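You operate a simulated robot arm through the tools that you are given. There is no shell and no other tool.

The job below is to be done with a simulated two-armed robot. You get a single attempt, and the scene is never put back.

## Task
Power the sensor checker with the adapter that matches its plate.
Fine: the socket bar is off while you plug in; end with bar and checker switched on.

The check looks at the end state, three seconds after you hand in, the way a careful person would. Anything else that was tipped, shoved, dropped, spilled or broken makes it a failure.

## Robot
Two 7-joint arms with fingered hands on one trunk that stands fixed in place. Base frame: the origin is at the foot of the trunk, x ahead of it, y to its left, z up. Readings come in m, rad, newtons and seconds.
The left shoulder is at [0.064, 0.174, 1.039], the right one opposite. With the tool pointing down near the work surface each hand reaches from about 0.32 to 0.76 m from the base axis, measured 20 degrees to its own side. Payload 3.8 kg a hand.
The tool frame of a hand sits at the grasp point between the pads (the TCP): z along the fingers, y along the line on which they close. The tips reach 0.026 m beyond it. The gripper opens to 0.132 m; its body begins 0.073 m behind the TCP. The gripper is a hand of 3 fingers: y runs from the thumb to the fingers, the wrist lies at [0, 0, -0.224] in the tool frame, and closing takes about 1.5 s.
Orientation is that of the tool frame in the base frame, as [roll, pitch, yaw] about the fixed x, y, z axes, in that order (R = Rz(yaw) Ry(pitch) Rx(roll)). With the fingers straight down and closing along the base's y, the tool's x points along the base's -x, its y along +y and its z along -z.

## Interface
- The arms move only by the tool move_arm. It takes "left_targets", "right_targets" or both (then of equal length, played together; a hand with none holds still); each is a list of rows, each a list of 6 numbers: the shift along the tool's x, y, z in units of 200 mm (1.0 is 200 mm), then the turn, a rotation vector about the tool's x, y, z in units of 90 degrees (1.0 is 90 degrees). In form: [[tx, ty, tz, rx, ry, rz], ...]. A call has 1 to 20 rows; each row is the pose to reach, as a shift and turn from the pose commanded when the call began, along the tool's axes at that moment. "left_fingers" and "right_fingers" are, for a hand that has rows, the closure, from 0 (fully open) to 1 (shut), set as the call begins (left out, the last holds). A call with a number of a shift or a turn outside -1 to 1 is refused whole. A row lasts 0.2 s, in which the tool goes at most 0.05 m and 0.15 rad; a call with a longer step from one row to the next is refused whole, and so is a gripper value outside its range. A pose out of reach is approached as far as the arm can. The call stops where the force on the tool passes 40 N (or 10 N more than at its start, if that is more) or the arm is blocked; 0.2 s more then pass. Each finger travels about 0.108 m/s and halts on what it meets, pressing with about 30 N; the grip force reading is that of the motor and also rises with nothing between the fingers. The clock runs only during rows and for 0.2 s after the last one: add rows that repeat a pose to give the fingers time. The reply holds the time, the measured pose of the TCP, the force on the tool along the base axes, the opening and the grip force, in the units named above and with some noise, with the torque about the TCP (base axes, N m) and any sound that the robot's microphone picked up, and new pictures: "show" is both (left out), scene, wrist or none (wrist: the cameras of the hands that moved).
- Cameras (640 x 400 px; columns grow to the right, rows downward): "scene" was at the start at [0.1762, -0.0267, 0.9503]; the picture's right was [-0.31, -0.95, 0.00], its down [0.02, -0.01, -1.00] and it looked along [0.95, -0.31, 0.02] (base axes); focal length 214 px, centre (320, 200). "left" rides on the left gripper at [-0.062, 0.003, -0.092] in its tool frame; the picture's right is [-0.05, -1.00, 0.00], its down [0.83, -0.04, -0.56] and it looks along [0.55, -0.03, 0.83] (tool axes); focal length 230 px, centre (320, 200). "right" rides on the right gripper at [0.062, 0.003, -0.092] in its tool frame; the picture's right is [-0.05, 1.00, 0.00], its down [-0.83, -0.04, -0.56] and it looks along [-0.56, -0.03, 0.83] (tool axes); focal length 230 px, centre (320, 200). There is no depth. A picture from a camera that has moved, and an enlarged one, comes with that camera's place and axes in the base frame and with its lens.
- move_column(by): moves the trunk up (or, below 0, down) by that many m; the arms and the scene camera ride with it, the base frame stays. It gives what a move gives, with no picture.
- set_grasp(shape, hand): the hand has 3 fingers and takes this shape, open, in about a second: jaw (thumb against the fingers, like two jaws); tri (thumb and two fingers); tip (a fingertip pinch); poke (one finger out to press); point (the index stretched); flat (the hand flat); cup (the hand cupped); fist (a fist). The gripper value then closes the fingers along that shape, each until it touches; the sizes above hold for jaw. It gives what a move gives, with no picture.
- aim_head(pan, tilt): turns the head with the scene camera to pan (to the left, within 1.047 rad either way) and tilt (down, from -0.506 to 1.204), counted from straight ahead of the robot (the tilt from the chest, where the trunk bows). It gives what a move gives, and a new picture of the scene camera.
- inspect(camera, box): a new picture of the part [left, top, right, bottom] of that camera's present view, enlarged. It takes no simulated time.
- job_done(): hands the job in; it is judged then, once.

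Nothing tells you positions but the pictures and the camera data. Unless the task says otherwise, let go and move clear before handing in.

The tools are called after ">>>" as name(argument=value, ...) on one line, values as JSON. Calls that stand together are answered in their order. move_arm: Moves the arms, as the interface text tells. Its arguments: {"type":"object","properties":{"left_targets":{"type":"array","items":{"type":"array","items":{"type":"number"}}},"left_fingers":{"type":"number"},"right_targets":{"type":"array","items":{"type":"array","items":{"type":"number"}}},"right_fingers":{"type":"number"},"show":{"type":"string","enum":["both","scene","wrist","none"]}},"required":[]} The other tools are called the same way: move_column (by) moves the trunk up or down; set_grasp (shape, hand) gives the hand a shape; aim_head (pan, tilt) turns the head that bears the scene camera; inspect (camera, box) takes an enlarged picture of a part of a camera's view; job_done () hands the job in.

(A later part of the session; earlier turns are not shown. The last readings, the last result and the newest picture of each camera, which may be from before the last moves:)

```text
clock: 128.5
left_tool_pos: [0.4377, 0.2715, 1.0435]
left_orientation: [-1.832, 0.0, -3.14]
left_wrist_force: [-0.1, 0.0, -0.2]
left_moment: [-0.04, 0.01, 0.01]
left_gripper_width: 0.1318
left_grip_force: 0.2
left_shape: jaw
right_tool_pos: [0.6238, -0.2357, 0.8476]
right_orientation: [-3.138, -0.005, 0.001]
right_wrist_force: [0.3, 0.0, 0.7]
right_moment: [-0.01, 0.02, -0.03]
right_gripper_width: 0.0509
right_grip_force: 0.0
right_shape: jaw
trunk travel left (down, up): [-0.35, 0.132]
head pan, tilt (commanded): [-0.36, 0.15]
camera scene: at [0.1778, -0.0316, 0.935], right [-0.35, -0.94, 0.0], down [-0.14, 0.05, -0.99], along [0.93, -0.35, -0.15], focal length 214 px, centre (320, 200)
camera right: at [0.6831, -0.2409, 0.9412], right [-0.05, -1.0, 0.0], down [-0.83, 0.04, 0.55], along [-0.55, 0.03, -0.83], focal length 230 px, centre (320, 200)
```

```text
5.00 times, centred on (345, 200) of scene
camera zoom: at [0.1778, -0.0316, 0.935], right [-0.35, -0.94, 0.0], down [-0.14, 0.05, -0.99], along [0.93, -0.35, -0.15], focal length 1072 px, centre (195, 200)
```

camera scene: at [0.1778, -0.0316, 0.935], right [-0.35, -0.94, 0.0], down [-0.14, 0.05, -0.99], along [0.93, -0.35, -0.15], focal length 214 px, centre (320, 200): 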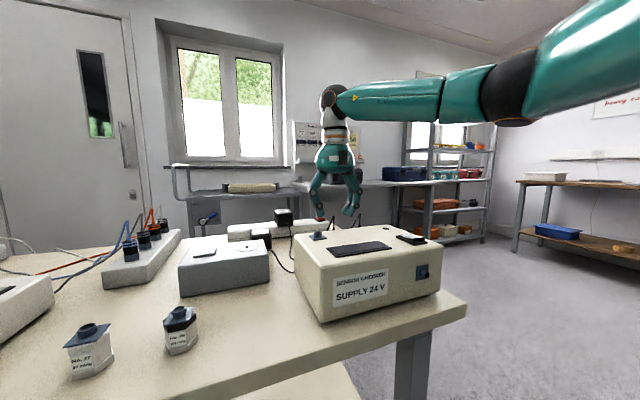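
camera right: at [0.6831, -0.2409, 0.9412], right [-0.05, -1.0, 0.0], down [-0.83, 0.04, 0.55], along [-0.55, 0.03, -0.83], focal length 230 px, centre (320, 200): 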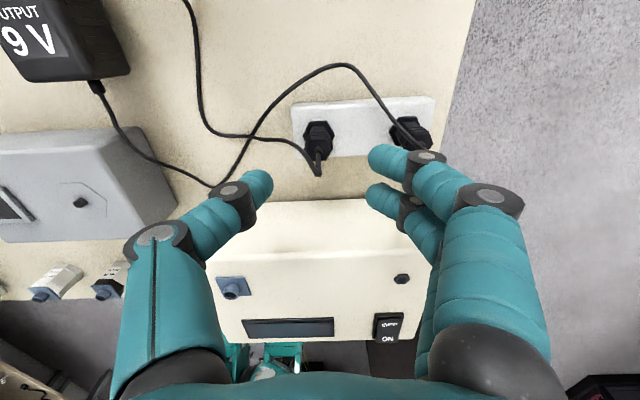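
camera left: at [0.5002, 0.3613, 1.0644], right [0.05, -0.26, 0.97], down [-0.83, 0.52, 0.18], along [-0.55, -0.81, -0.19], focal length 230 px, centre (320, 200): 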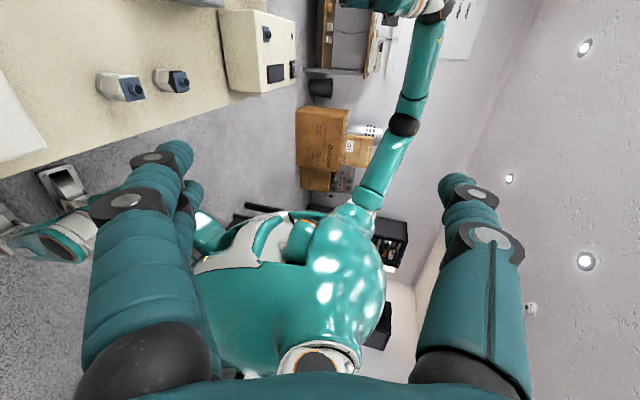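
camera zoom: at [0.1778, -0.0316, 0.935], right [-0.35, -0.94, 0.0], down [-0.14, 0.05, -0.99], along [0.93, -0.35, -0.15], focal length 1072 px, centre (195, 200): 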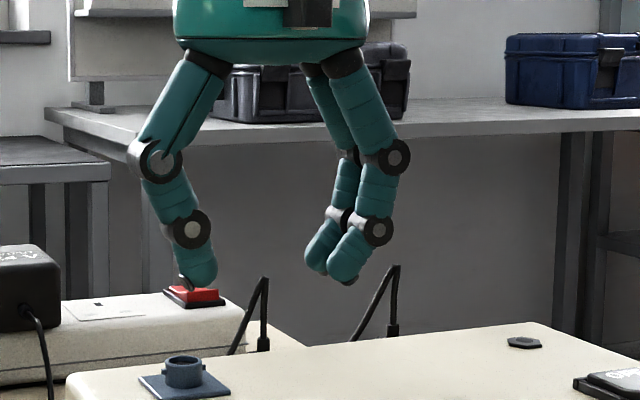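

The 24 V lead drops steeply on the +y side of its plug, right where the thumb would go. I raise the hand and turn it 90° so the jaws close fore-aft, away from the lead.

>>> move_arm(right_targets=[[0, 0, -0.2, 0, 0, 0], [0, 0, -0.4, 0, 0, 0.09], [0, 0, -0.4, 0, 0, 0.18], [0, 0, -0.4, 0, 0, 0.27], [0, 0, -0.4, 0, 0, 0.36], [0, 0, -0.4, 0, 0, 0.45], [0, 0, -0.4, 0, 0, 0.54], [0, 0, -0.4, 0, 0, 0.63], [0, 0, -0.4, 0, 0, 0.72], [0, 0, -0.4, 0, 0, 0.81], [0, 0, -0.4, 0, 0, 0.9], [0, 0, -0.4, 0, 0, 0.99], [0, 0, -0.4, 0, 0, 1.0], [0, 0, -0.4, 0, 0, 1.0]], show="both")

```text
clock: 131.5
left_tool_pos: [0.4371, 0.2705, 1.0436]
left_orientation: [-1.833, 0.001, -3.138]
left_wrist_force: [-0.4, -0.1, 0.0]
left_moment: [-0.02, -0.03, 0.02]
left_gripper_width: 0.1316
left_grip_force: 0.1
left_shape: jaw
right_tool_pos: [0.6228, -0.2366, 0.9295]
right_orientation: [-3.138, 0.004, -1.573]
right_wrist_force: [0.3, 1.0, -0.1]
right_moment: [0.02, -0.01, 0.0]
right_gripper_width: 0.0504
right_grip_force: 0.1
right_shape: jaw
trunk travel left (down, up): [-0.35, 0.132]
head pan, tilt (commanded): [-0.36, 0.15]
camera scene: at [0.1779, -0.0316, 0.935], right [-0.35, -0.94, 0.0], down [-0.14, 0.05, -0.99], along [0.93, -0.35, -0.15], focal length 214 px, centre (320, 200)
camera right: at [0.6177, -0.2998, 1.0203], right [-1.0, 0.05, 0.0], down [0.04, 0.83, 0.56], along [0.03, 0.56, -0.83], focal length 230 px, centre (320, 200)
```

scene: 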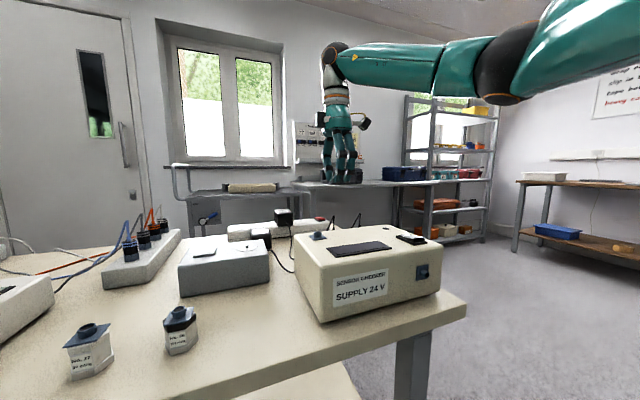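
right: 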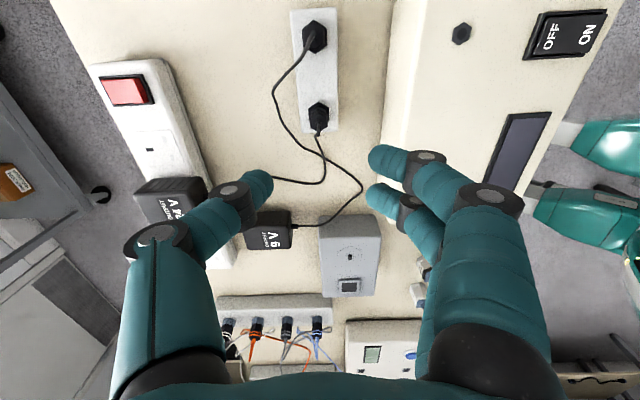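

>>> inspect(camera="right", box=[230, 0, 410, 220])

>>> inspect(camera="right", box=[280, 80, 360, 150])

```text
1.82 times, centred on (320, 110) of right
camera zoom: at [0.6177, -0.2998, 1.0203], right [-1.0, 0.05, 0.0], down [0.04, 0.83, 0.56], along [0.03, 0.56, -0.83], focal length 418 px, centre (320, 364)
```

zoom: 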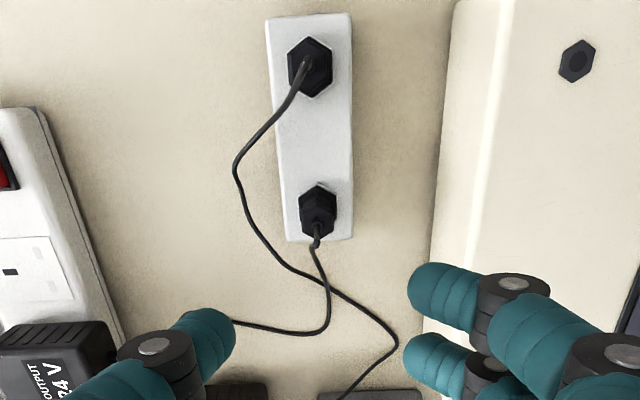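

```text
5.71 times, centred on (320, 115) of right
camera zoom: at [0.6177, -0.2998, 1.0203], right [-1.0, 0.05, 0.0], down [0.04, 0.83, 0.56], along [0.03, 0.56, -0.83], focal length 1315 px, centre (320, 686)
```

zoom: 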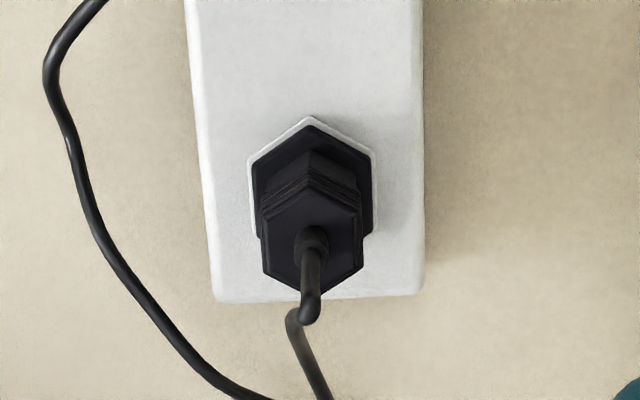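

In this orientation the jaws are clear of both leads. I shift 2 mm and descend part-way.

>>> move_arm(right_targets=[[-0.003, -0.009, 0.1, 0, 0, 0], [-0.003, -0.009, 0.25, 0, 0, 0], [-0.003, -0.009, 0.4, 0, 0, 0], [-0.003, -0.009, 0.48, 0, 0, 0], [-0.003, -0.009, 0.48, 0, 0, 0]], show="none")

>>> inspect(camera="right", box=[230, 60, 410, 240])

>>> inspect(camera="scene", box=[310, 180, 370, 240])

```text
clock: 132.7
left_tool_pos: [0.4379, 0.2708, 1.044]
left_orientation: [-1.832, 0.0, -3.14]
left_wrist_force: [-0.5, -0.5, -0.4]
left_moment: [0.01, 0.05, 0.01]
left_gripper_width: 0.1323
left_grip_force: 0.0
left_shape: jaw
right_tool_pos: [0.6267, -0.2362, 0.8333]
right_orientation: [-3.137, 0.003, -1.571]
right_wrist_force: [-0.5, -0.1, -0.8]
right_moment: [0.0, 0.01, 0.02]
right_gripper_width: 0.0507
right_grip_force: 0.0
right_shape: jaw
trunk travel left (down, up): [-0.35, 0.132]
head pan, tilt (commanded): [-0.36, 0.15]
```

```text
2.22 times, centred on (320, 150) of right
camera zoom: at [0.6212, -0.2989, 0.9245], right [-1.0, 0.05, 0.0], down [0.04, 0.83, 0.56], along [0.03, 0.56, -0.83], focal length 511 px, centre (320, 311)
```

zoom: 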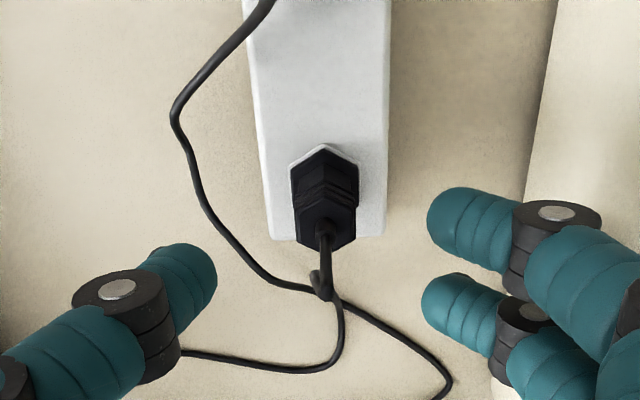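

```text
6.67 times, centred on (340, 210) of scene
camera zoom: at [0.1778, -0.0316, 0.935], right [-0.35, -0.94, 0.0], down [-0.14, 0.05, -0.99], along [0.93, -0.35, -0.15], focal length 1430 px, centre (187, 133)
```

zoom: 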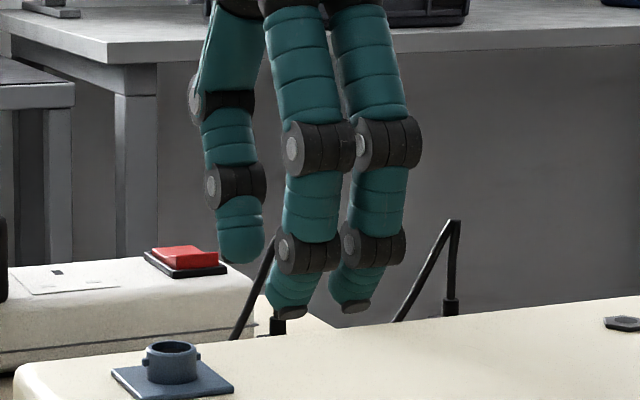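

>>> move_arm(right_targets=[[0, 0.0075, 0.06, 0, 0, 0], [0, 0.0075, 0.12, 0, 0, 0], [0, 0.0075, 0.18, 0, 0, 0], [0, 0.0075, 0.2375, 0, 0, 0], [0, 0.0075, 0.2375, 0, 0, 0]], show="none")

>>> inspect(camera="right", box=[210, 60, 430, 260])

>>> inspect(camera="scene", box=[310, 180, 370, 240])

```text
clock: 133.9
left_tool_pos: [0.4383, 0.271, 1.0437]
left_orientation: [-1.833, 0.0, -3.141]
left_wrist_force: [0.4, -0.1, -0.3]
left_moment: [0.02, -0.02, -0.03]
left_gripper_width: 0.1321
left_grip_force: 0.0
left_shape: jaw
right_tool_pos: [0.6258, -0.2358, 0.7854]
right_orientation: [-3.137, 0.002, -1.571]
right_wrist_force: [-0.2, 0.0, -0.3]
right_moment: [-0.03, -0.01, -0.01]
right_gripper_width: 0.0507
right_grip_force: 0.0
right_shape: jaw
trunk travel left (down, up): [-0.35, 0.132]
head pan, tilt (commanded): [-0.36, 0.15]
```

```text
2.00 times, centred on (320, 160) of right
camera zoom: at [0.62, -0.2985, 0.8777], right [-1.0, 0.05, 0.0], down [0.04, 0.83, 0.56], along [0.03, 0.56, -0.83], focal length 460 px, centre (320, 280)
```

zoom: 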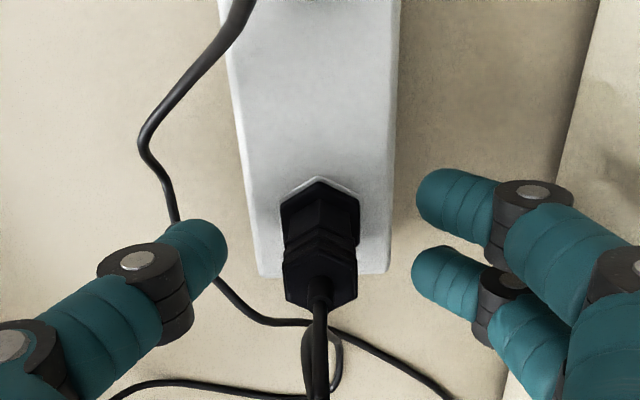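

```text
6.67 times, centred on (340, 210) of scene
camera zoom: at [0.1778, -0.0316, 0.935], right [-0.35, -0.94, 0.0], down [-0.14, 0.05, -0.99], along [0.93, -0.35, -0.15], focal length 1430 px, centre (187, 133)
```

zoom: 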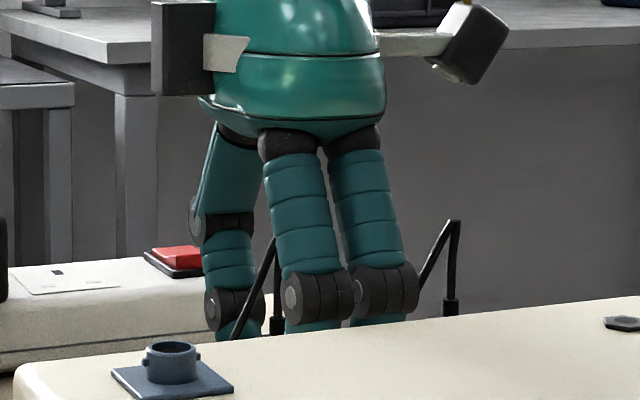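

Centred on the plug. Closing the jaws on its body.

>>> move_arm(right_targets=[[0, 0, 0, 0, 0, 0], [0, 0, 0, 0, 0, 0], [0, 0, 0, 0, 0, 0], [0, 0, 0, 0, 0, 0], [0, 0, 0, 0, 0, 0]], right_fingers=1.0, show="none")

>>> inspect(camera="right", box=[210, 60, 430, 260])

```text
clock: 135.1
left_tool_pos: [0.4391, 0.2705, 1.043]
left_orientation: [-1.834, 0.0, -3.139]
left_wrist_force: [-0.4, 0.2, -0.2]
left_moment: [-0.01, -0.02, -0.02]
left_gripper_width: 0.132
left_grip_force: 0.1
left_shape: jaw
right_tool_pos: [0.6258, -0.2374, 0.7855]
right_orientation: [-3.137, 0.004, -1.57]
right_wrist_force: [0.6, 1.4, -1.9]
right_moment: [0.03, 0.02, -0.03]
right_gripper_width: 0.0079
right_grip_force: 30.0
right_shape: jaw
trunk travel left (down, up): [-0.35, 0.132]
head pan, tilt (commanded): [-0.36, 0.15]
```

```text
2.00 times, centred on (320, 160) of right
camera zoom: at [0.6202, -0.2985, 0.8777], right [-1.0, 0.05, 0.0], down [0.04, 0.83, 0.56], along [0.03, 0.56, -0.83], focal length 460 px, centre (320, 280)
```

zoom: 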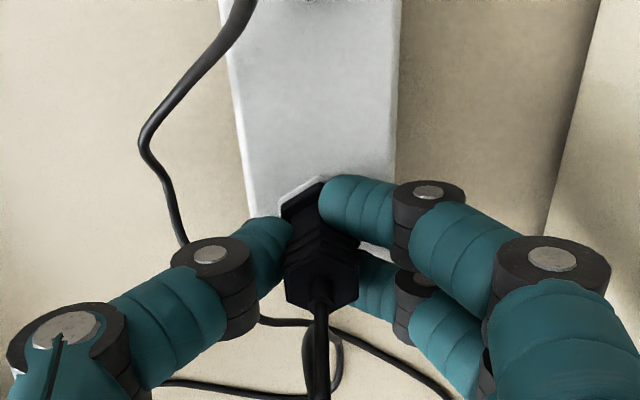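

Gripped by three contacts. Pulling straight up gently.

>>> move_arm(right_targets=[[0, 0, -0.025, 0, 0, 0], [0, 0, -0.05, 0, 0, 0], [0, 0, -0.1, 0, 0, 0], [0, 0, -0.15, 0, 0, 0], [0, 0, -0.22, 0, 0, 0], [0, 0, -0.3, 0, 0, 0]], show="none")

>>> inspect(camera="right", box=[210, 60, 430, 260])

>>> inspect(camera="scene", box=[310, 170, 370, 230])

```text
clock: 136.5
left_tool_pos: [0.4384, 0.2706, 1.0449]
left_orientation: [-1.832, 0.0, -3.138]
left_wrist_force: [0.6, -1.0, -0.5]
left_moment: [0.04, 0.04, -0.04]
left_gripper_width: 0.132
left_grip_force: 0.2
left_shape: jaw
right_tool_pos: [0.6253, -0.2376, 0.8441]
right_orientation: [-3.139, 0.002, -1.571]
right_wrist_force: [0.4, -0.3, -1.0]
right_moment: [0.0, -0.02, -0.01]
right_gripper_width: 0.0078
right_grip_force: 30.3
right_shape: jaw
trunk travel left (down, up): [-0.35, 0.132]
head pan, tilt (commanded): [-0.36, 0.15]
```

```text
2.00 times, centred on (320, 160) of right
camera zoom: at [0.6191, -0.3, 0.9367], right [-1.0, 0.05, 0.0], down [0.04, 0.83, 0.56], along [0.03, 0.56, -0.83], focal length 460 px, centre (320, 280)
```

zoom: 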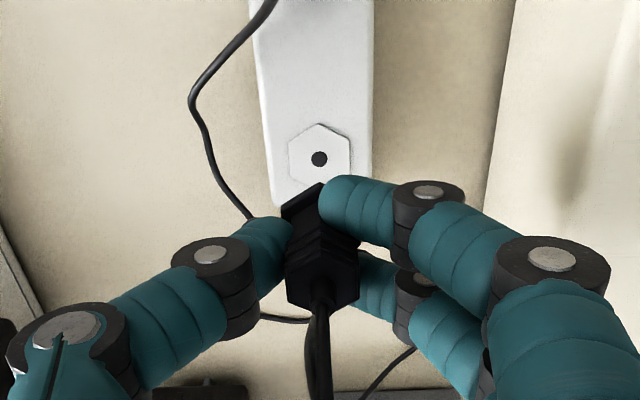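

```text
6.67 times, centred on (340, 200) of scene
camera zoom: at [0.1778, -0.0316, 0.935], right [-0.35, -0.94, 0.0], down [-0.14, 0.05, -0.99], along [0.93, -0.35, -0.15], focal length 1430 px, centre (187, 200)
```

zoom: 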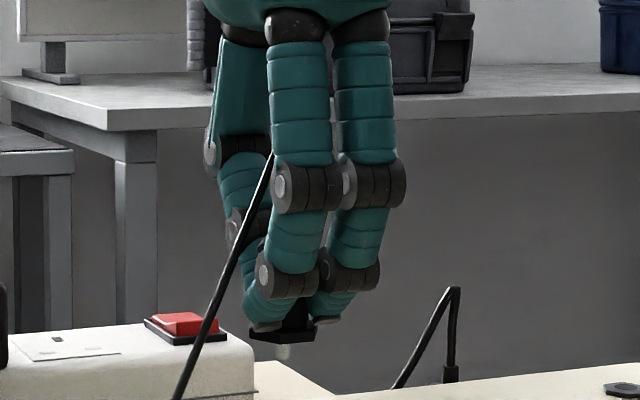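

The plug is out: a hex flange with a short metal barrel. It matches the checker's hex inlet with the hole. I zoom to measure it.

>>> inspect(camera="scene", box=[318, 205, 338, 230])

>>> inspect(camera="scene", box=[330, 205, 410, 250])

```text
16.00 times, centred on (328, 218) of scene
camera zoom: at [0.1778, -0.0316, 0.935], right [-0.35, -0.94, 0.0], down [-0.14, 0.05, -0.99], along [0.93, -0.35, -0.15], focal length 3432 px, centre (192, -80)
```

zoom: 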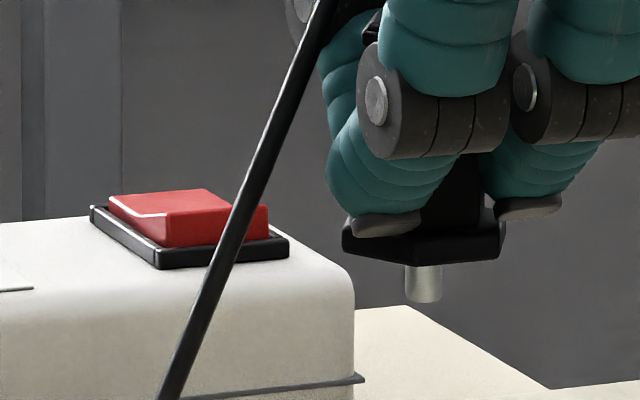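

```text
8.00 times, centred on (370, 228) of scene
camera zoom: at [0.1778, -0.0316, 0.935], right [-0.35, -0.94, 0.0], down [-0.14, 0.05, -0.99], along [0.93, -0.35, -0.15], focal length 1716 px, centre (-80, -20)
```

zoom: 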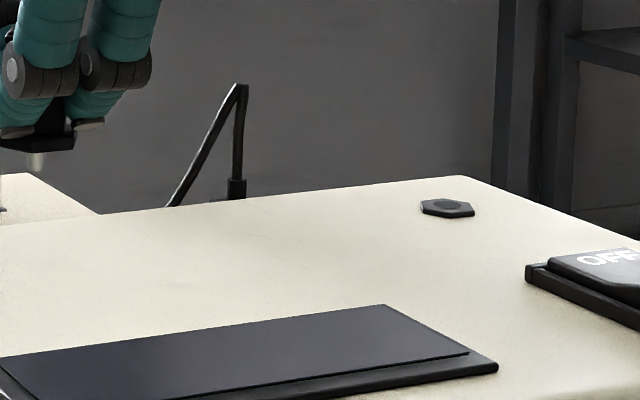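

Barrel is ~5.4 mm wide and ~6.5 mm long; the inlet hole is ~7 mm. I raise the plug and move beside the inlet to measure it with the wrist camera.

>>> move_arm(right_targets=[[0, 0, -0.2, 0, 0, 0], [0, 0, -0.4, 0, 0, 0], [0.005, 0.18, -0.4, 0, 0, 0], [0.012, 0.36, -0.4, 0, 0, 0], [0.0225, 0.54, -0.4, 0, 0, 0], [0.0225, 0.54, -0.4, 0, 0, 0]], show="both")

>>> inspect(camera="right", box=[240, 0, 400, 220])

```text
clock: 137.9
left_tool_pos: [0.4384, 0.2711, 1.044]
left_orientation: [-1.833, -0.001, -3.139]
left_wrist_force: [-0.2, 0.3, 0.2]
left_moment: [0.03, 0.01, 0.0]
left_gripper_width: 0.132
left_grip_force: 0.1
left_shape: jaw
right_tool_pos: [0.5154, -0.2389, 0.9239]
right_orientation: [-3.138, 0.003, -1.57]
right_wrist_force: [-0.1, 0.1, -0.5]
right_moment: [-0.01, 0.02, 0.03]
right_gripper_width: 0.0077
right_grip_force: 29.8
right_shape: jaw
trunk travel left (down, up): [-0.35, 0.132]
head pan, tilt (commanded): [-0.36, 0.15]
camera scene: at [0.178, -0.0315, 0.9349], right [-0.35, -0.94, 0.0], down [-0.14, 0.05, -0.99], along [0.93, -0.35, -0.15], focal length 214 px, centre (320, 200)
camera right: at [0.5108, -0.3019, 1.0148], right [-1.0, 0.05, 0.0], down [0.04, 0.83, 0.56], along [0.03, 0.56, -0.83], focal length 230 px, centre (320, 200)
```

scene: 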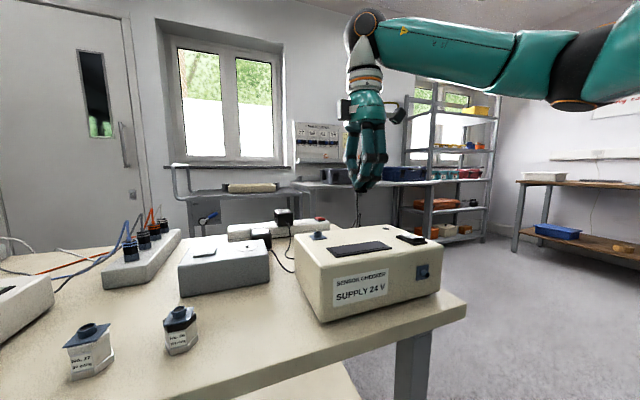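
right: 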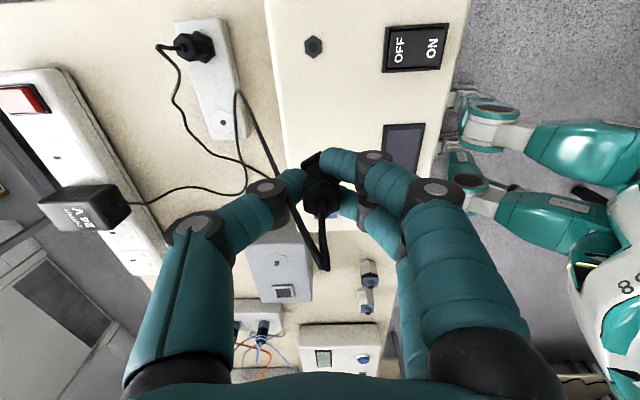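

```text
1.82 times, centred on (320, 110) of right
camera zoom: at [0.5108, -0.3019, 1.0148], right [-1.0, 0.05, 0.0], down [0.04, 0.83, 0.56], along [0.03, 0.56, -0.83], focal length 418 px, centre (320, 364)
```

zoom: 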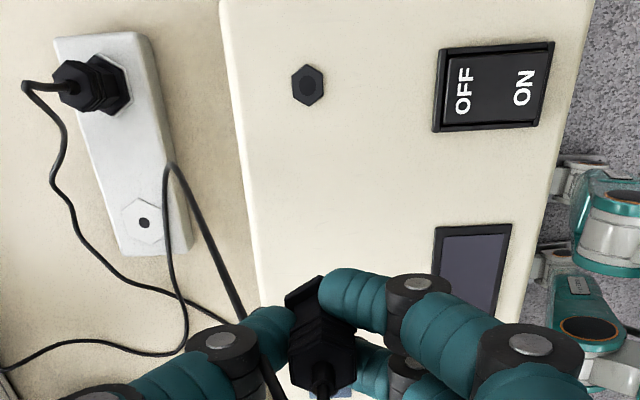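

The inlet is at about [0.516, -0.302, 0.815]. I move over it and lower to a few millimetres above for the final alignment.

>>> move_arm(right_targets=[[0.1, -0.005, 0, 0, 0, 0], [0.2, -0.01, 0, 0, 0, 0], [0.307, -0.013, 0.03, 0, 0, 0], [0.307, -0.013, 0.15, 0, 0, 0], [0.307, -0.013, 0.27, 0, 0, 0], [0.307, -0.013, 0.27, 0, 0, 0]], show="wrist")

>>> aim_head(pan=-0.66, tilt=0.25)

>>> inspect(camera="scene", box=[290, 160, 350, 210])

```text
clock: 139.3
left_tool_pos: [0.4383, 0.2718, 1.0441]
left_orientation: [-1.834, 0.001, -3.14]
left_wrist_force: [0.4, -0.2, -0.1]
left_moment: [0.03, -0.05, 0.03]
left_gripper_width: 0.1318
left_grip_force: 0.1
left_shape: jaw
right_tool_pos: [0.5197, -0.3023, 0.8704]
right_orientation: [-3.138, 0.003, -1.57]
right_wrist_force: [-0.4, 0.4, -0.8]
right_moment: [0.0, -0.01, 0.0]
right_gripper_width: 0.0077
right_grip_force: 30.3
right_shape: jaw
trunk travel left (down, up): [-0.35, 0.132]
head pan, tilt (commanded): [-0.36, 0.15]
camera right: at [0.5153, -0.3649, 0.9611], right [-1.0, 0.05, 0.0], down [0.04, 0.83, 0.56], along [0.03, 0.56, -0.83], focal length 230 px, centre (320, 200)
```

right: 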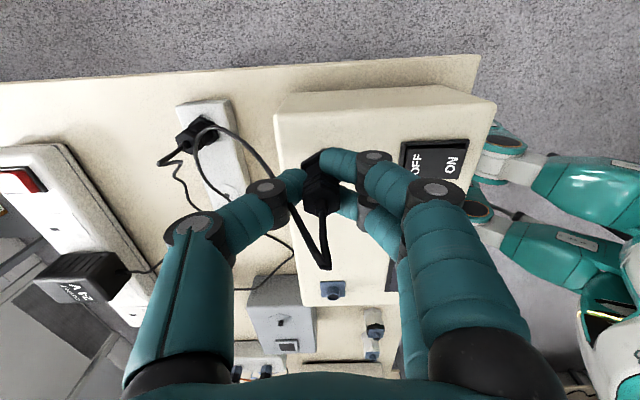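

```text
clock: 140.1
left_tool_pos: [0.4377, 0.2706, 1.0437]
left_orientation: [-1.832, 0.0, -3.139]
left_wrist_force: [-0.3, 0.2, 0.1]
left_moment: [-0.04, -0.02, -0.02]
left_gripper_width: 0.132
left_grip_force: 0.1
left_shape: jaw
right_tool_pos: [0.5205, -0.3009, 0.8701]
right_orientation: [-3.139, 0.004, -1.571]
right_wrist_force: [-0.2, 0.3, 0.1]
right_moment: [-0.02, -0.03, 0.03]
right_gripper_width: 0.0079
right_grip_force: 30.3
right_shape: jaw
trunk travel left (down, up): [-0.35, 0.132]
head pan, tilt (commanded): [-0.66, 0.25]
camera scene: at [0.1649, -0.0562, 0.9257], right [-0.61, -0.79, 0.0], down [-0.2, 0.15, -0.97], along [0.77, -0.59, -0.25], focal length 214 px, centre (320, 200)
```

scene: 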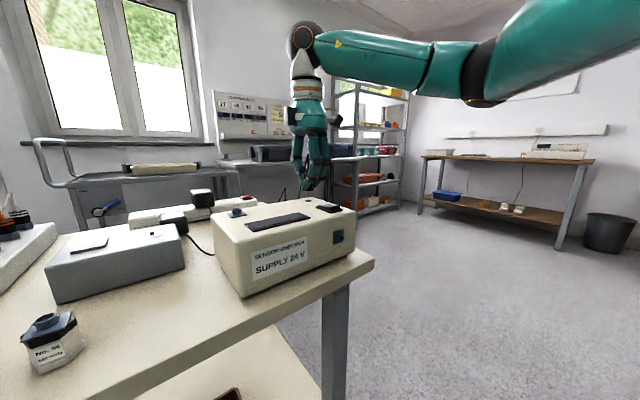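

```text
8.00 times, centred on (320, 185) of scene
camera zoom: at [0.1649, -0.0562, 0.9257], right [-0.61, -0.79, 0.0], down [-0.2, 0.15, -0.97], along [0.77, -0.59, -0.25], focal length 1716 px, centre (320, 320)
```

zoom: 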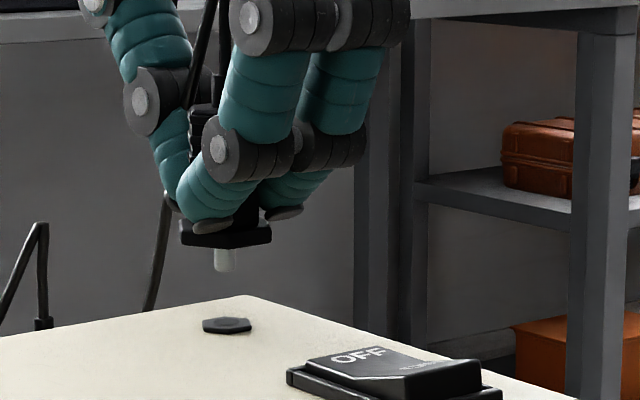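

From the head the barrel is in line sideways with the inlet. The left camera sees the same spot from the left, giving me the fore-aft check.

>>> inspect(camera="left", box=[270, 10, 330, 60])

>>> inspect(camera="left", box=[284, 20, 308, 50])

```text
8.00 times, centred on (300, 35) of left
camera zoom: at [0.5003, 0.3611, 1.0642], right [0.05, -0.26, 0.96], down [-0.83, 0.52, 0.19], along [-0.55, -0.81, -0.19], focal length 1841 px, centre (480, 1520)
```

zoom: 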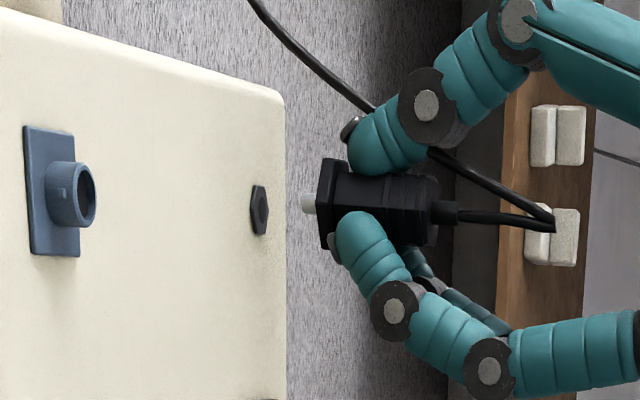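

```text
13.33 times, centred on (296, 35) of left
camera zoom: at [0.5003, 0.3611, 1.0642], right [0.05, -0.26, 0.96], down [-0.83, 0.52, 0.19], along [-0.55, -0.81, -0.19], focal length 3068 px, centre (640, 2400)
```

zoom: 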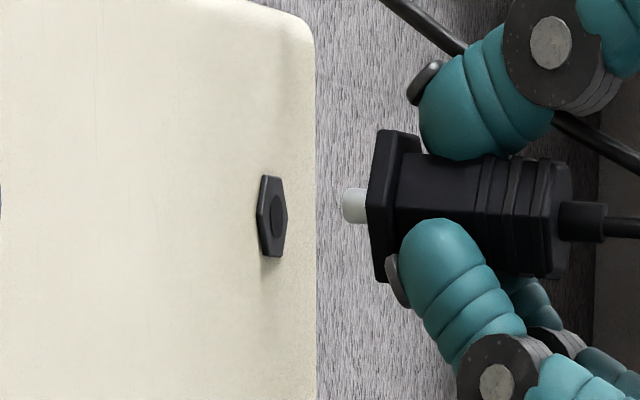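

Very informative: the plug is ~2.5 mm too far forward (and correspondingly ~1.5 mm in y). I correct and recheck from both views.

>>> move_arm(right_targets=[[-0.0075, 0.0125, 0, 0, 0, 0], [-0.0075, 0.0125, 0, 0, 0, 0]], show="none")

>>> inspect(camera="left", box=[284, 20, 308, 50])

>>> inspect(camera="scene", box=[300, 170, 330, 195])

```text
clock: 140.7
left_tool_pos: [0.4381, 0.27, 1.0438]
left_orientation: [-1.832, 0.0, -3.14]
left_wrist_force: [1.0, 0.4, -0.3]
left_moment: [-0.03, 0.03, 0.02]
left_gripper_width: 0.1319
left_grip_force: 0.0
left_shape: jaw
right_tool_pos: [0.5177, -0.3004, 0.8692]
right_orientation: [-3.139, 0.003, -1.571]
right_wrist_force: [-0.5, -0.4, -1.0]
right_moment: [0.01, -0.03, 0.0]
right_gripper_width: 0.0078
right_grip_force: 29.8
right_shape: jaw
trunk travel left (down, up): [-0.35, 0.132]
head pan, tilt (commanded): [-0.66, 0.25]
```

```text
13.33 times, centred on (296, 35) of left
camera zoom: at [0.5003, 0.3611, 1.0642], right [0.05, -0.26, 0.96], down [-0.83, 0.52, 0.19], along [-0.55, -0.81, -0.19], focal length 3068 px, centre (640, 2400)
```

zoom: 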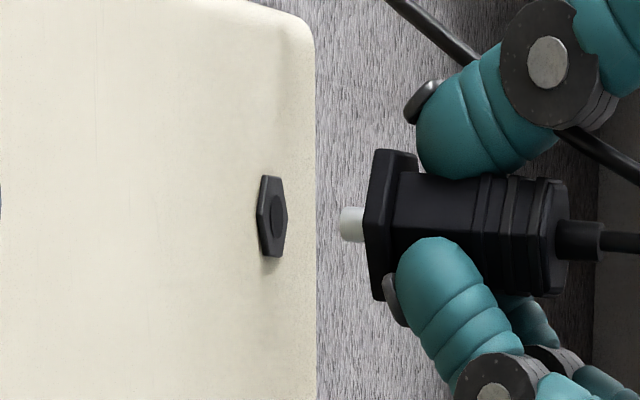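

```text
16.00 times, centred on (315, 182) of scene
camera zoom: at [0.1649, -0.0562, 0.9257], right [-0.61, -0.79, 0.0], down [-0.2, 0.15, -0.97], along [0.77, -0.59, -0.25], focal length 3432 px, centre (400, 480)
```

zoom: 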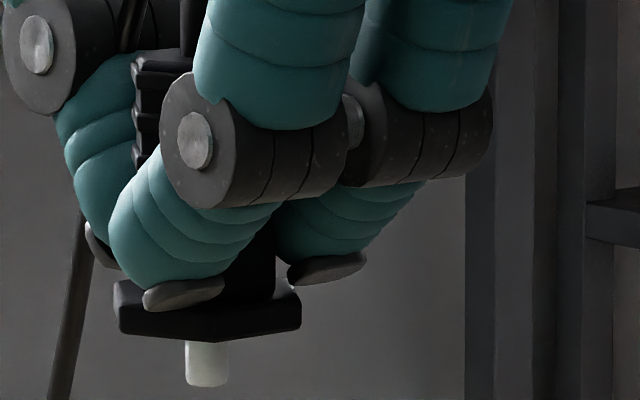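

>>> inspect(camera="scene", box=[296, 175, 332, 205])

```text
13.33 times, centred on (314, 190) of scene
camera zoom: at [0.1649, -0.0562, 0.9257], right [-0.61, -0.79, 0.0], down [-0.2, 0.15, -0.97], along [0.77, -0.59, -0.25], focal length 2860 px, centre (400, 333)
```

zoom: 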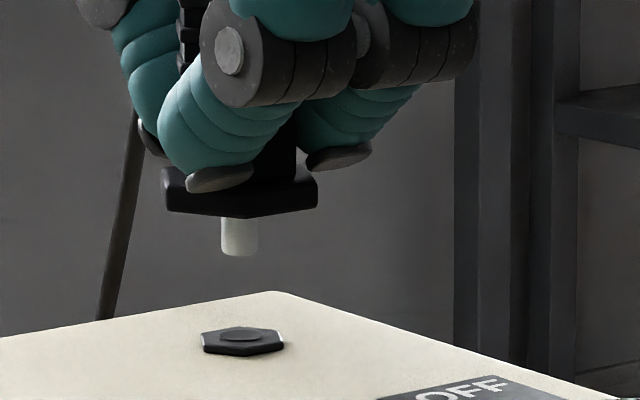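

>>> move_arm(right_targets=[[0.005, -0.0025, 0, 0, 0, 0], [0.005, -0.0025, 0.02, 0, 0, 0], [0.005, -0.0025, 0.02, 0, 0, 0]], show="none")

>>> inspect(camera="left", box=[284, 20, 308, 50])

>>> inspect(camera="scene", box=[296, 175, 332, 205])

```text
clock: 141.5
left_tool_pos: [0.4385, 0.2705, 1.0446]
left_orientation: [-1.834, 0.001, -3.141]
left_wrist_force: [-0.9, 0.4, -0.2]
left_moment: [-0.02, 0.01, 0.0]
left_gripper_width: 0.1319
left_grip_force: 0.1
left_shape: jaw
right_tool_pos: [0.5188, -0.3005, 0.8657]
right_orientation: [-3.138, 0.004, -1.571]
right_wrist_force: [0.4, 0.4, -0.5]
right_moment: [0.0, -0.01, 0.01]
right_gripper_width: 0.0078
right_grip_force: 30.0
right_shape: jaw
trunk travel left (down, up): [-0.35, 0.132]
head pan, tilt (commanded): [-0.66, 0.25]
```

```text
13.33 times, centred on (296, 35) of left
camera zoom: at [0.5003, 0.3611, 1.0642], right [0.05, -0.26, 0.96], down [-0.83, 0.52, 0.19], along [-0.55, -0.81, -0.19], focal length 3068 px, centre (640, 2400)
```

zoom: 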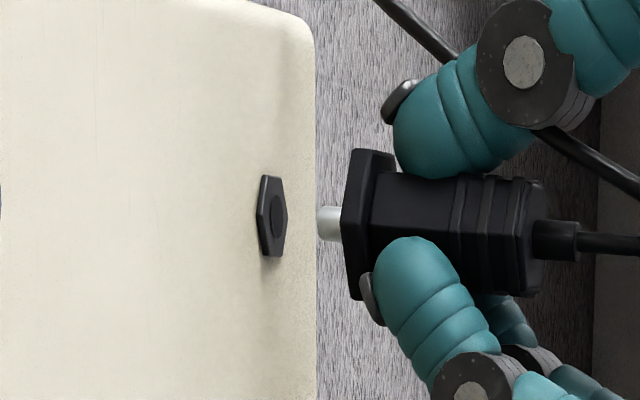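

```text
13.33 times, centred on (314, 190) of scene
camera zoom: at [0.1648, -0.0562, 0.9257], right [-0.61, -0.79, 0.0], down [-0.2, 0.15, -0.97], along [0.77, -0.59, -0.25], focal length 2860 px, centre (400, 333)
```

zoom: 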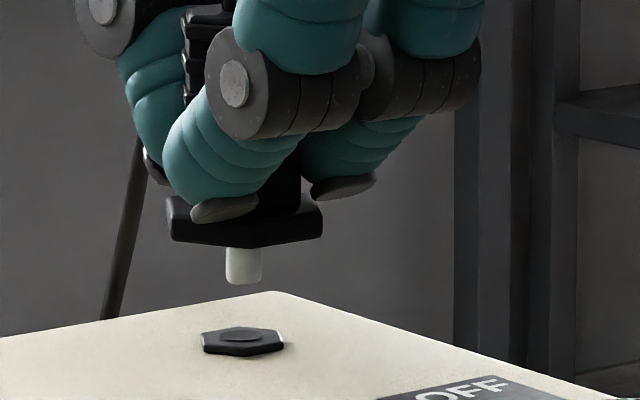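

Aligned within half a millimetre. Tiny correction and gentle descent.

>>> move_arm(right_targets=[[0.002, -0.0025, 0, 0, 0, 0], [0.002, -0.0025, 0.01, 0, 0, 0], [0.002, -0.0025, 0.02, 0, 0, 0], [0.002, -0.0025, 0.03, 0, 0, 0], [0.002, -0.0025, 0.03, 0, 0, 0]], show="none")

>>> inspect(camera="left", box=[284, 20, 308, 50])

>>> inspect(camera="scene", box=[296, 175, 332, 205])

```text
clock: 142.7
left_tool_pos: [0.4382, 0.2715, 1.0445]
left_orientation: [-1.831, 0.002, -3.141]
left_wrist_force: [0.2, -0.1, -0.2]
left_moment: [0.03, -0.01, 0.02]
left_gripper_width: 0.1318
left_grip_force: 0.1
left_shape: jaw
right_tool_pos: [0.5173, -0.3023, 0.8618]
right_orientation: [-3.14, 0.003, -1.571]
right_wrist_force: [0.6, -0.2, -1.0]
right_moment: [0.01, 0.03, 0.01]
right_gripper_width: 0.0074
right_grip_force: 29.8
right_shape: jaw
trunk travel left (down, up): [-0.35, 0.132]
head pan, tilt (commanded): [-0.66, 0.25]
```

```text
13.33 times, centred on (296, 35) of left
camera zoom: at [0.5003, 0.3611, 1.0642], right [0.05, -0.26, 0.96], down [-0.83, 0.52, 0.19], along [-0.55, -0.81, -0.19], focal length 3068 px, centre (640, 2400)
```

zoom: 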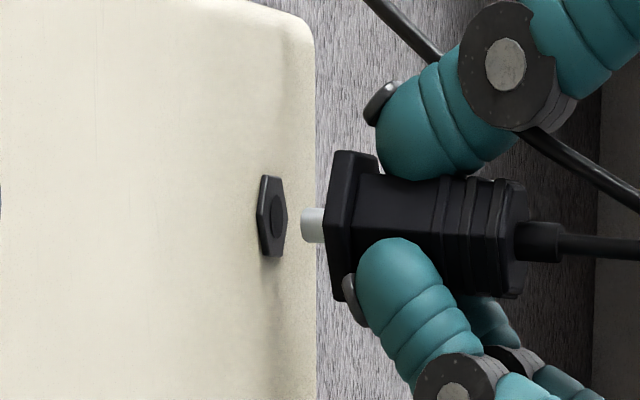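

```text
13.33 times, centred on (314, 190) of scene
camera zoom: at [0.1648, -0.0562, 0.9257], right [-0.61, -0.79, 0.0], down [-0.2, 0.15, -0.97], along [0.77, -0.59, -0.25], focal length 2860 px, centre (400, 333)
```

zoom: 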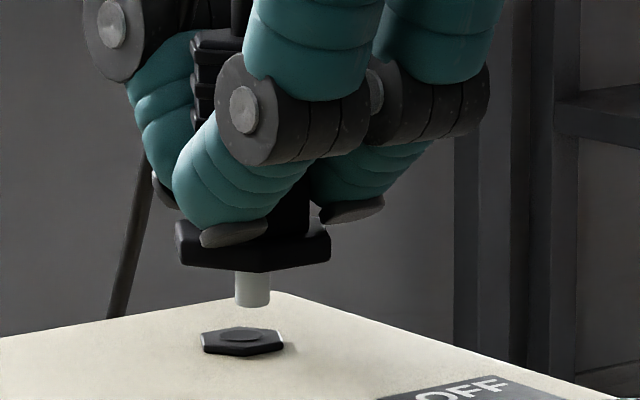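

A small drift appeared; correcting by ~1 mm in each direction before going further.

>>> move_arm(right_targets=[[-0.0048, -0.0045, 0, 0, 0, 0], [-0.0048, -0.0045, 0, 0, 0, 0], [-0.0048, -0.0045, 0, 0, 0, 0]], show="none")

>>> inspect(camera="left", box=[284, 20, 308, 50])

>>> inspect(camera="scene", box=[296, 175, 332, 205])

```text
clock: 143.5
left_tool_pos: [0.4373, 0.2702, 1.0445]
left_orientation: [-1.832, 0.0, -3.137]
left_wrist_force: [-0.1, -0.1, -0.3]
left_moment: [-0.02, 0.0, 0.0]
left_gripper_width: 0.1317
left_grip_force: 0.1
left_shape: jaw
right_tool_pos: [0.5185, -0.302, 0.8591]
right_orientation: [-3.137, 0.003, -1.572]
right_wrist_force: [-0.1, 0.2, -0.1]
right_moment: [0.01, -0.03, 0.01]
right_gripper_width: 0.0077
right_grip_force: 29.9
right_shape: jaw
trunk travel left (down, up): [-0.35, 0.132]
head pan, tilt (commanded): [-0.66, 0.25]
```

```text
13.33 times, centred on (296, 35) of left
camera zoom: at [0.5003, 0.3611, 1.0642], right [0.05, -0.26, 0.96], down [-0.83, 0.52, 0.19], along [-0.55, -0.81, -0.19], focal length 3068 px, centre (640, 2400)
```

zoom: 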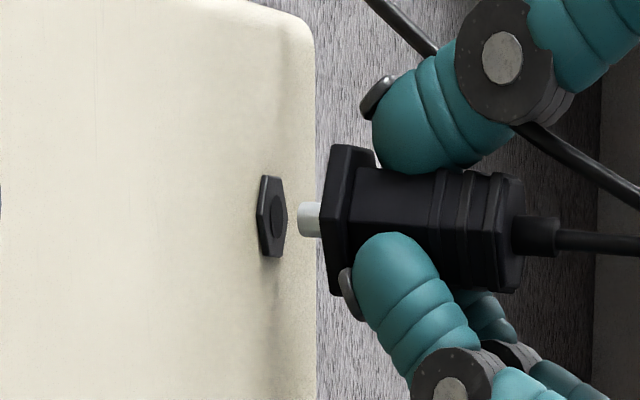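

```text
13.33 times, centred on (314, 190) of scene
camera zoom: at [0.1649, -0.0562, 0.9257], right [-0.61, -0.79, 0.0], down [-0.2, 0.15, -0.97], along [0.77, -0.59, -0.25], focal length 2860 px, centre (400, 333)
```

zoom: 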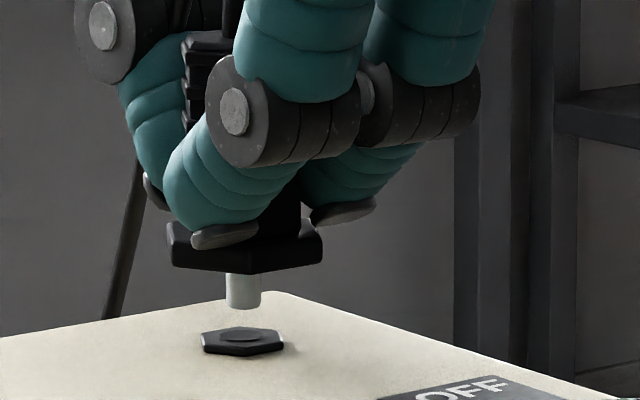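

Aligned in both views now. Descending 3 mm and checking again.

>>> move_arm(right_targets=[[0, 0, 0.008, 0, 0, 0], [0, 0, 0.015, 0, 0, 0], [0, 0, 0.015, 0, 0, 0]], show="none")

>>> inspect(camera="left", box=[284, 20, 308, 50])

>>> inspect(camera="scene", box=[296, 175, 332, 205])

```text
clock: 144.3
left_tool_pos: [0.4386, 0.2705, 1.0439]
left_orientation: [-1.834, 0.0, -3.14]
left_wrist_force: [-0.3, -0.5, 0.8]
left_moment: [0.01, -0.02, 0.01]
left_gripper_width: 0.132
left_grip_force: 0.1
left_shape: jaw
right_tool_pos: [0.5175, -0.3015, 0.8581]
right_orientation: [-3.138, 0.005, -1.571]
right_wrist_force: [0.2, 0.6, -0.3]
right_moment: [-0.02, 0.01, 0.02]
right_gripper_width: 0.0077
right_grip_force: 30.0
right_shape: jaw
trunk travel left (down, up): [-0.35, 0.132]
head pan, tilt (commanded): [-0.66, 0.25]
```

```text
13.33 times, centred on (296, 35) of left
camera zoom: at [0.5003, 0.3611, 1.0642], right [0.05, -0.26, 0.96], down [-0.83, 0.52, 0.19], along [-0.55, -0.81, -0.19], focal length 3068 px, centre (640, 2400)
```

zoom: 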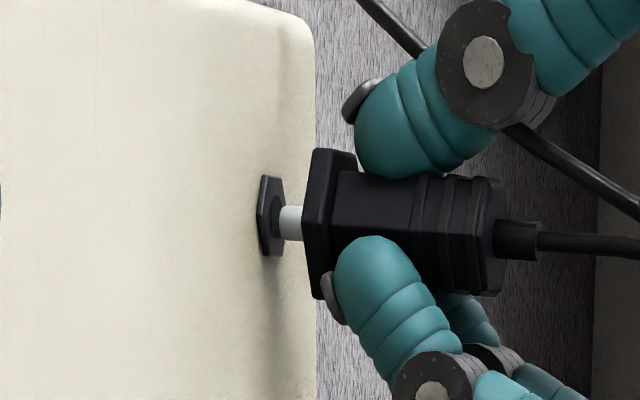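

```text
13.33 times, centred on (314, 190) of scene
camera zoom: at [0.1649, -0.0562, 0.9257], right [-0.61, -0.79, 0.0], down [-0.2, 0.15, -0.97], along [0.77, -0.59, -0.25], focal length 2860 px, centre (400, 333)
```

zoom: 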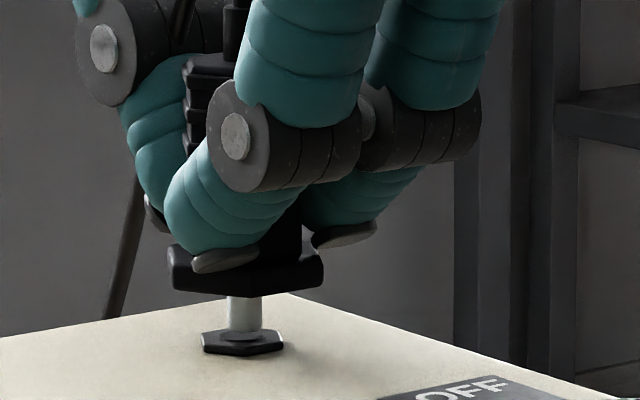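

>>> move_arm(right_targets=[[0.0027, -0.0035, 0, 0, 0, 0], [0.0027, -0.0035, 0, 0, 0, 0], [0.0027, -0.0035, 0.008, 0, 0, 0], [0.0027, -0.0035, 0.016, 0, 0, 0], [0.0027, -0.0035, 0.016, 0, 0, 0]], show="none")

>>> inspect(camera="left", box=[284, 20, 308, 50])

>>> inspect(camera="scene", box=[296, 175, 332, 205])

```text
clock: 145.5
left_tool_pos: [0.4387, 0.2706, 1.0441]
left_orientation: [-1.833, 0.0, -3.14]
left_wrist_force: [-1.3, 0.6, -0.3]
left_moment: [-0.02, 0.02, 0.02]
left_gripper_width: 0.132
left_grip_force: 0.1
left_shape: jaw
right_tool_pos: [0.5176, -0.301, 0.8546]
right_orientation: [-3.137, 0.003, -1.571]
right_wrist_force: [0.4, -0.4, 3.7]
right_moment: [-0.01, -0.01, 0.0]
right_gripper_width: 0.0075
right_grip_force: 30.3
right_shape: jaw
trunk travel left (down, up): [-0.35, 0.132]
head pan, tilt (commanded): [-0.66, 0.25]
```

```text
13.33 times, centred on (296, 35) of left
camera zoom: at [0.5001, 0.3611, 1.0643], right [0.05, -0.26, 0.96], down [-0.83, 0.52, 0.18], along [-0.55, -0.81, -0.19], focal length 3068 px, centre (640, 2400)
```

zoom: 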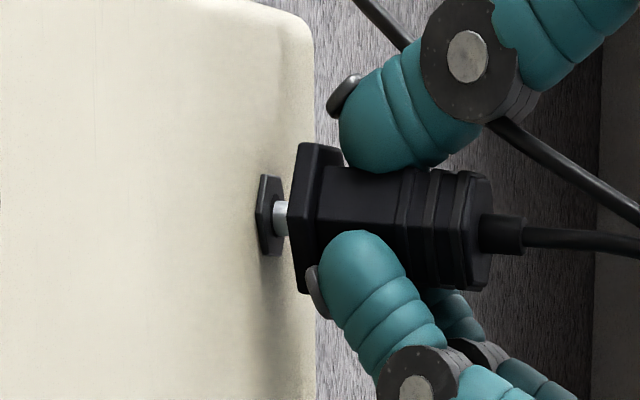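

```text
13.33 times, centred on (314, 190) of scene
camera zoom: at [0.1647, -0.0562, 0.9258], right [-0.61, -0.79, 0.0], down [-0.2, 0.15, -0.97], along [0.77, -0.59, -0.25], focal length 2860 px, centre (400, 333)
```

zoom: 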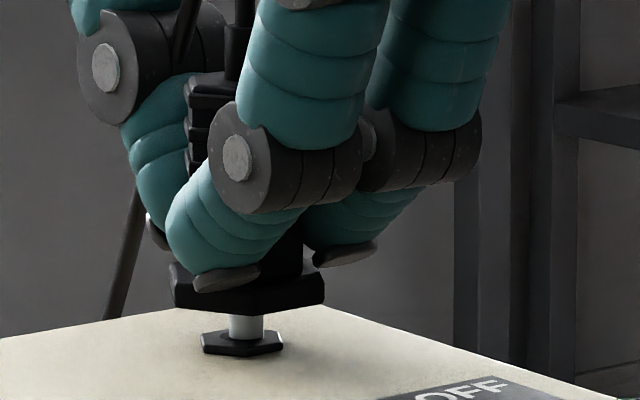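

The barrel is entering with little force. Pushing the rest of the way.

>>> move_arm(right_targets=[[0, 0, 0.008, 0, 0, 0], [0, 0, 0.016, 0, 0, 0], [0, 0, 0.024, 0, 0, 0], [0, 0, 0.024, 0, 0, 0]], show="none")

>>> inspect(camera="left", box=[284, 20, 308, 50])

>>> inspect(camera="scene", box=[296, 175, 332, 205])

```text
clock: 146.5
left_tool_pos: [0.4378, 0.271, 1.0444]
left_orientation: [-1.832, -0.001, -3.141]
left_wrist_force: [-0.4, -0.2, 0.1]
left_moment: [-0.03, -0.01, 0.0]
left_gripper_width: 0.132
left_grip_force: 0.1
left_shape: jaw
right_tool_pos: [0.5181, -0.3003, 0.8485]
right_orientation: [-3.139, 0.002, -1.57]
right_wrist_force: [1.3, 2.5, 3.2]
right_moment: [0.05, 0.05, -0.01]
right_gripper_width: 0.0076
right_grip_force: 29.9
right_shape: jaw
trunk travel left (down, up): [-0.35, 0.132]
head pan, tilt (commanded): [-0.66, 0.25]
```

```text
13.33 times, centred on (296, 35) of left
camera zoom: at [0.5001, 0.3613, 1.0642], right [0.05, -0.26, 0.96], down [-0.83, 0.52, 0.18], along [-0.55, -0.81, -0.19], focal length 3068 px, centre (640, 2400)
```

zoom: 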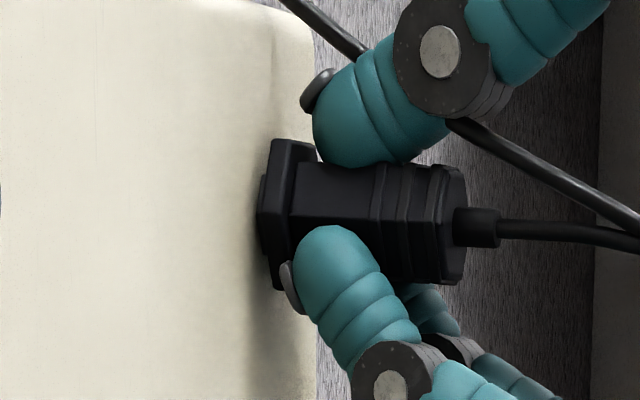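

```text
13.33 times, centred on (314, 190) of scene
camera zoom: at [0.1648, -0.056, 0.9257], right [-0.61, -0.79, 0.0], down [-0.2, 0.15, -0.97], along [0.77, -0.59, -0.25], focal length 2860 px, centre (400, 333)
```

zoom: 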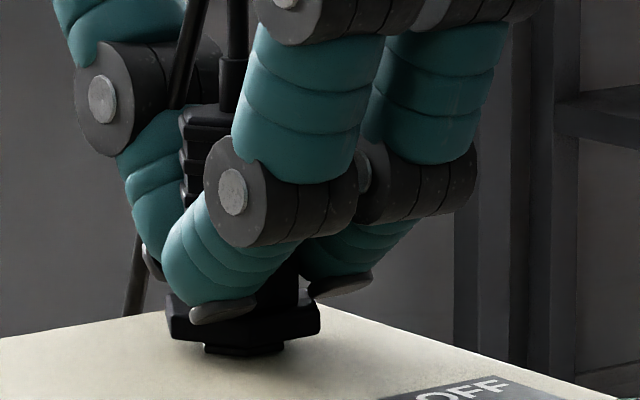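

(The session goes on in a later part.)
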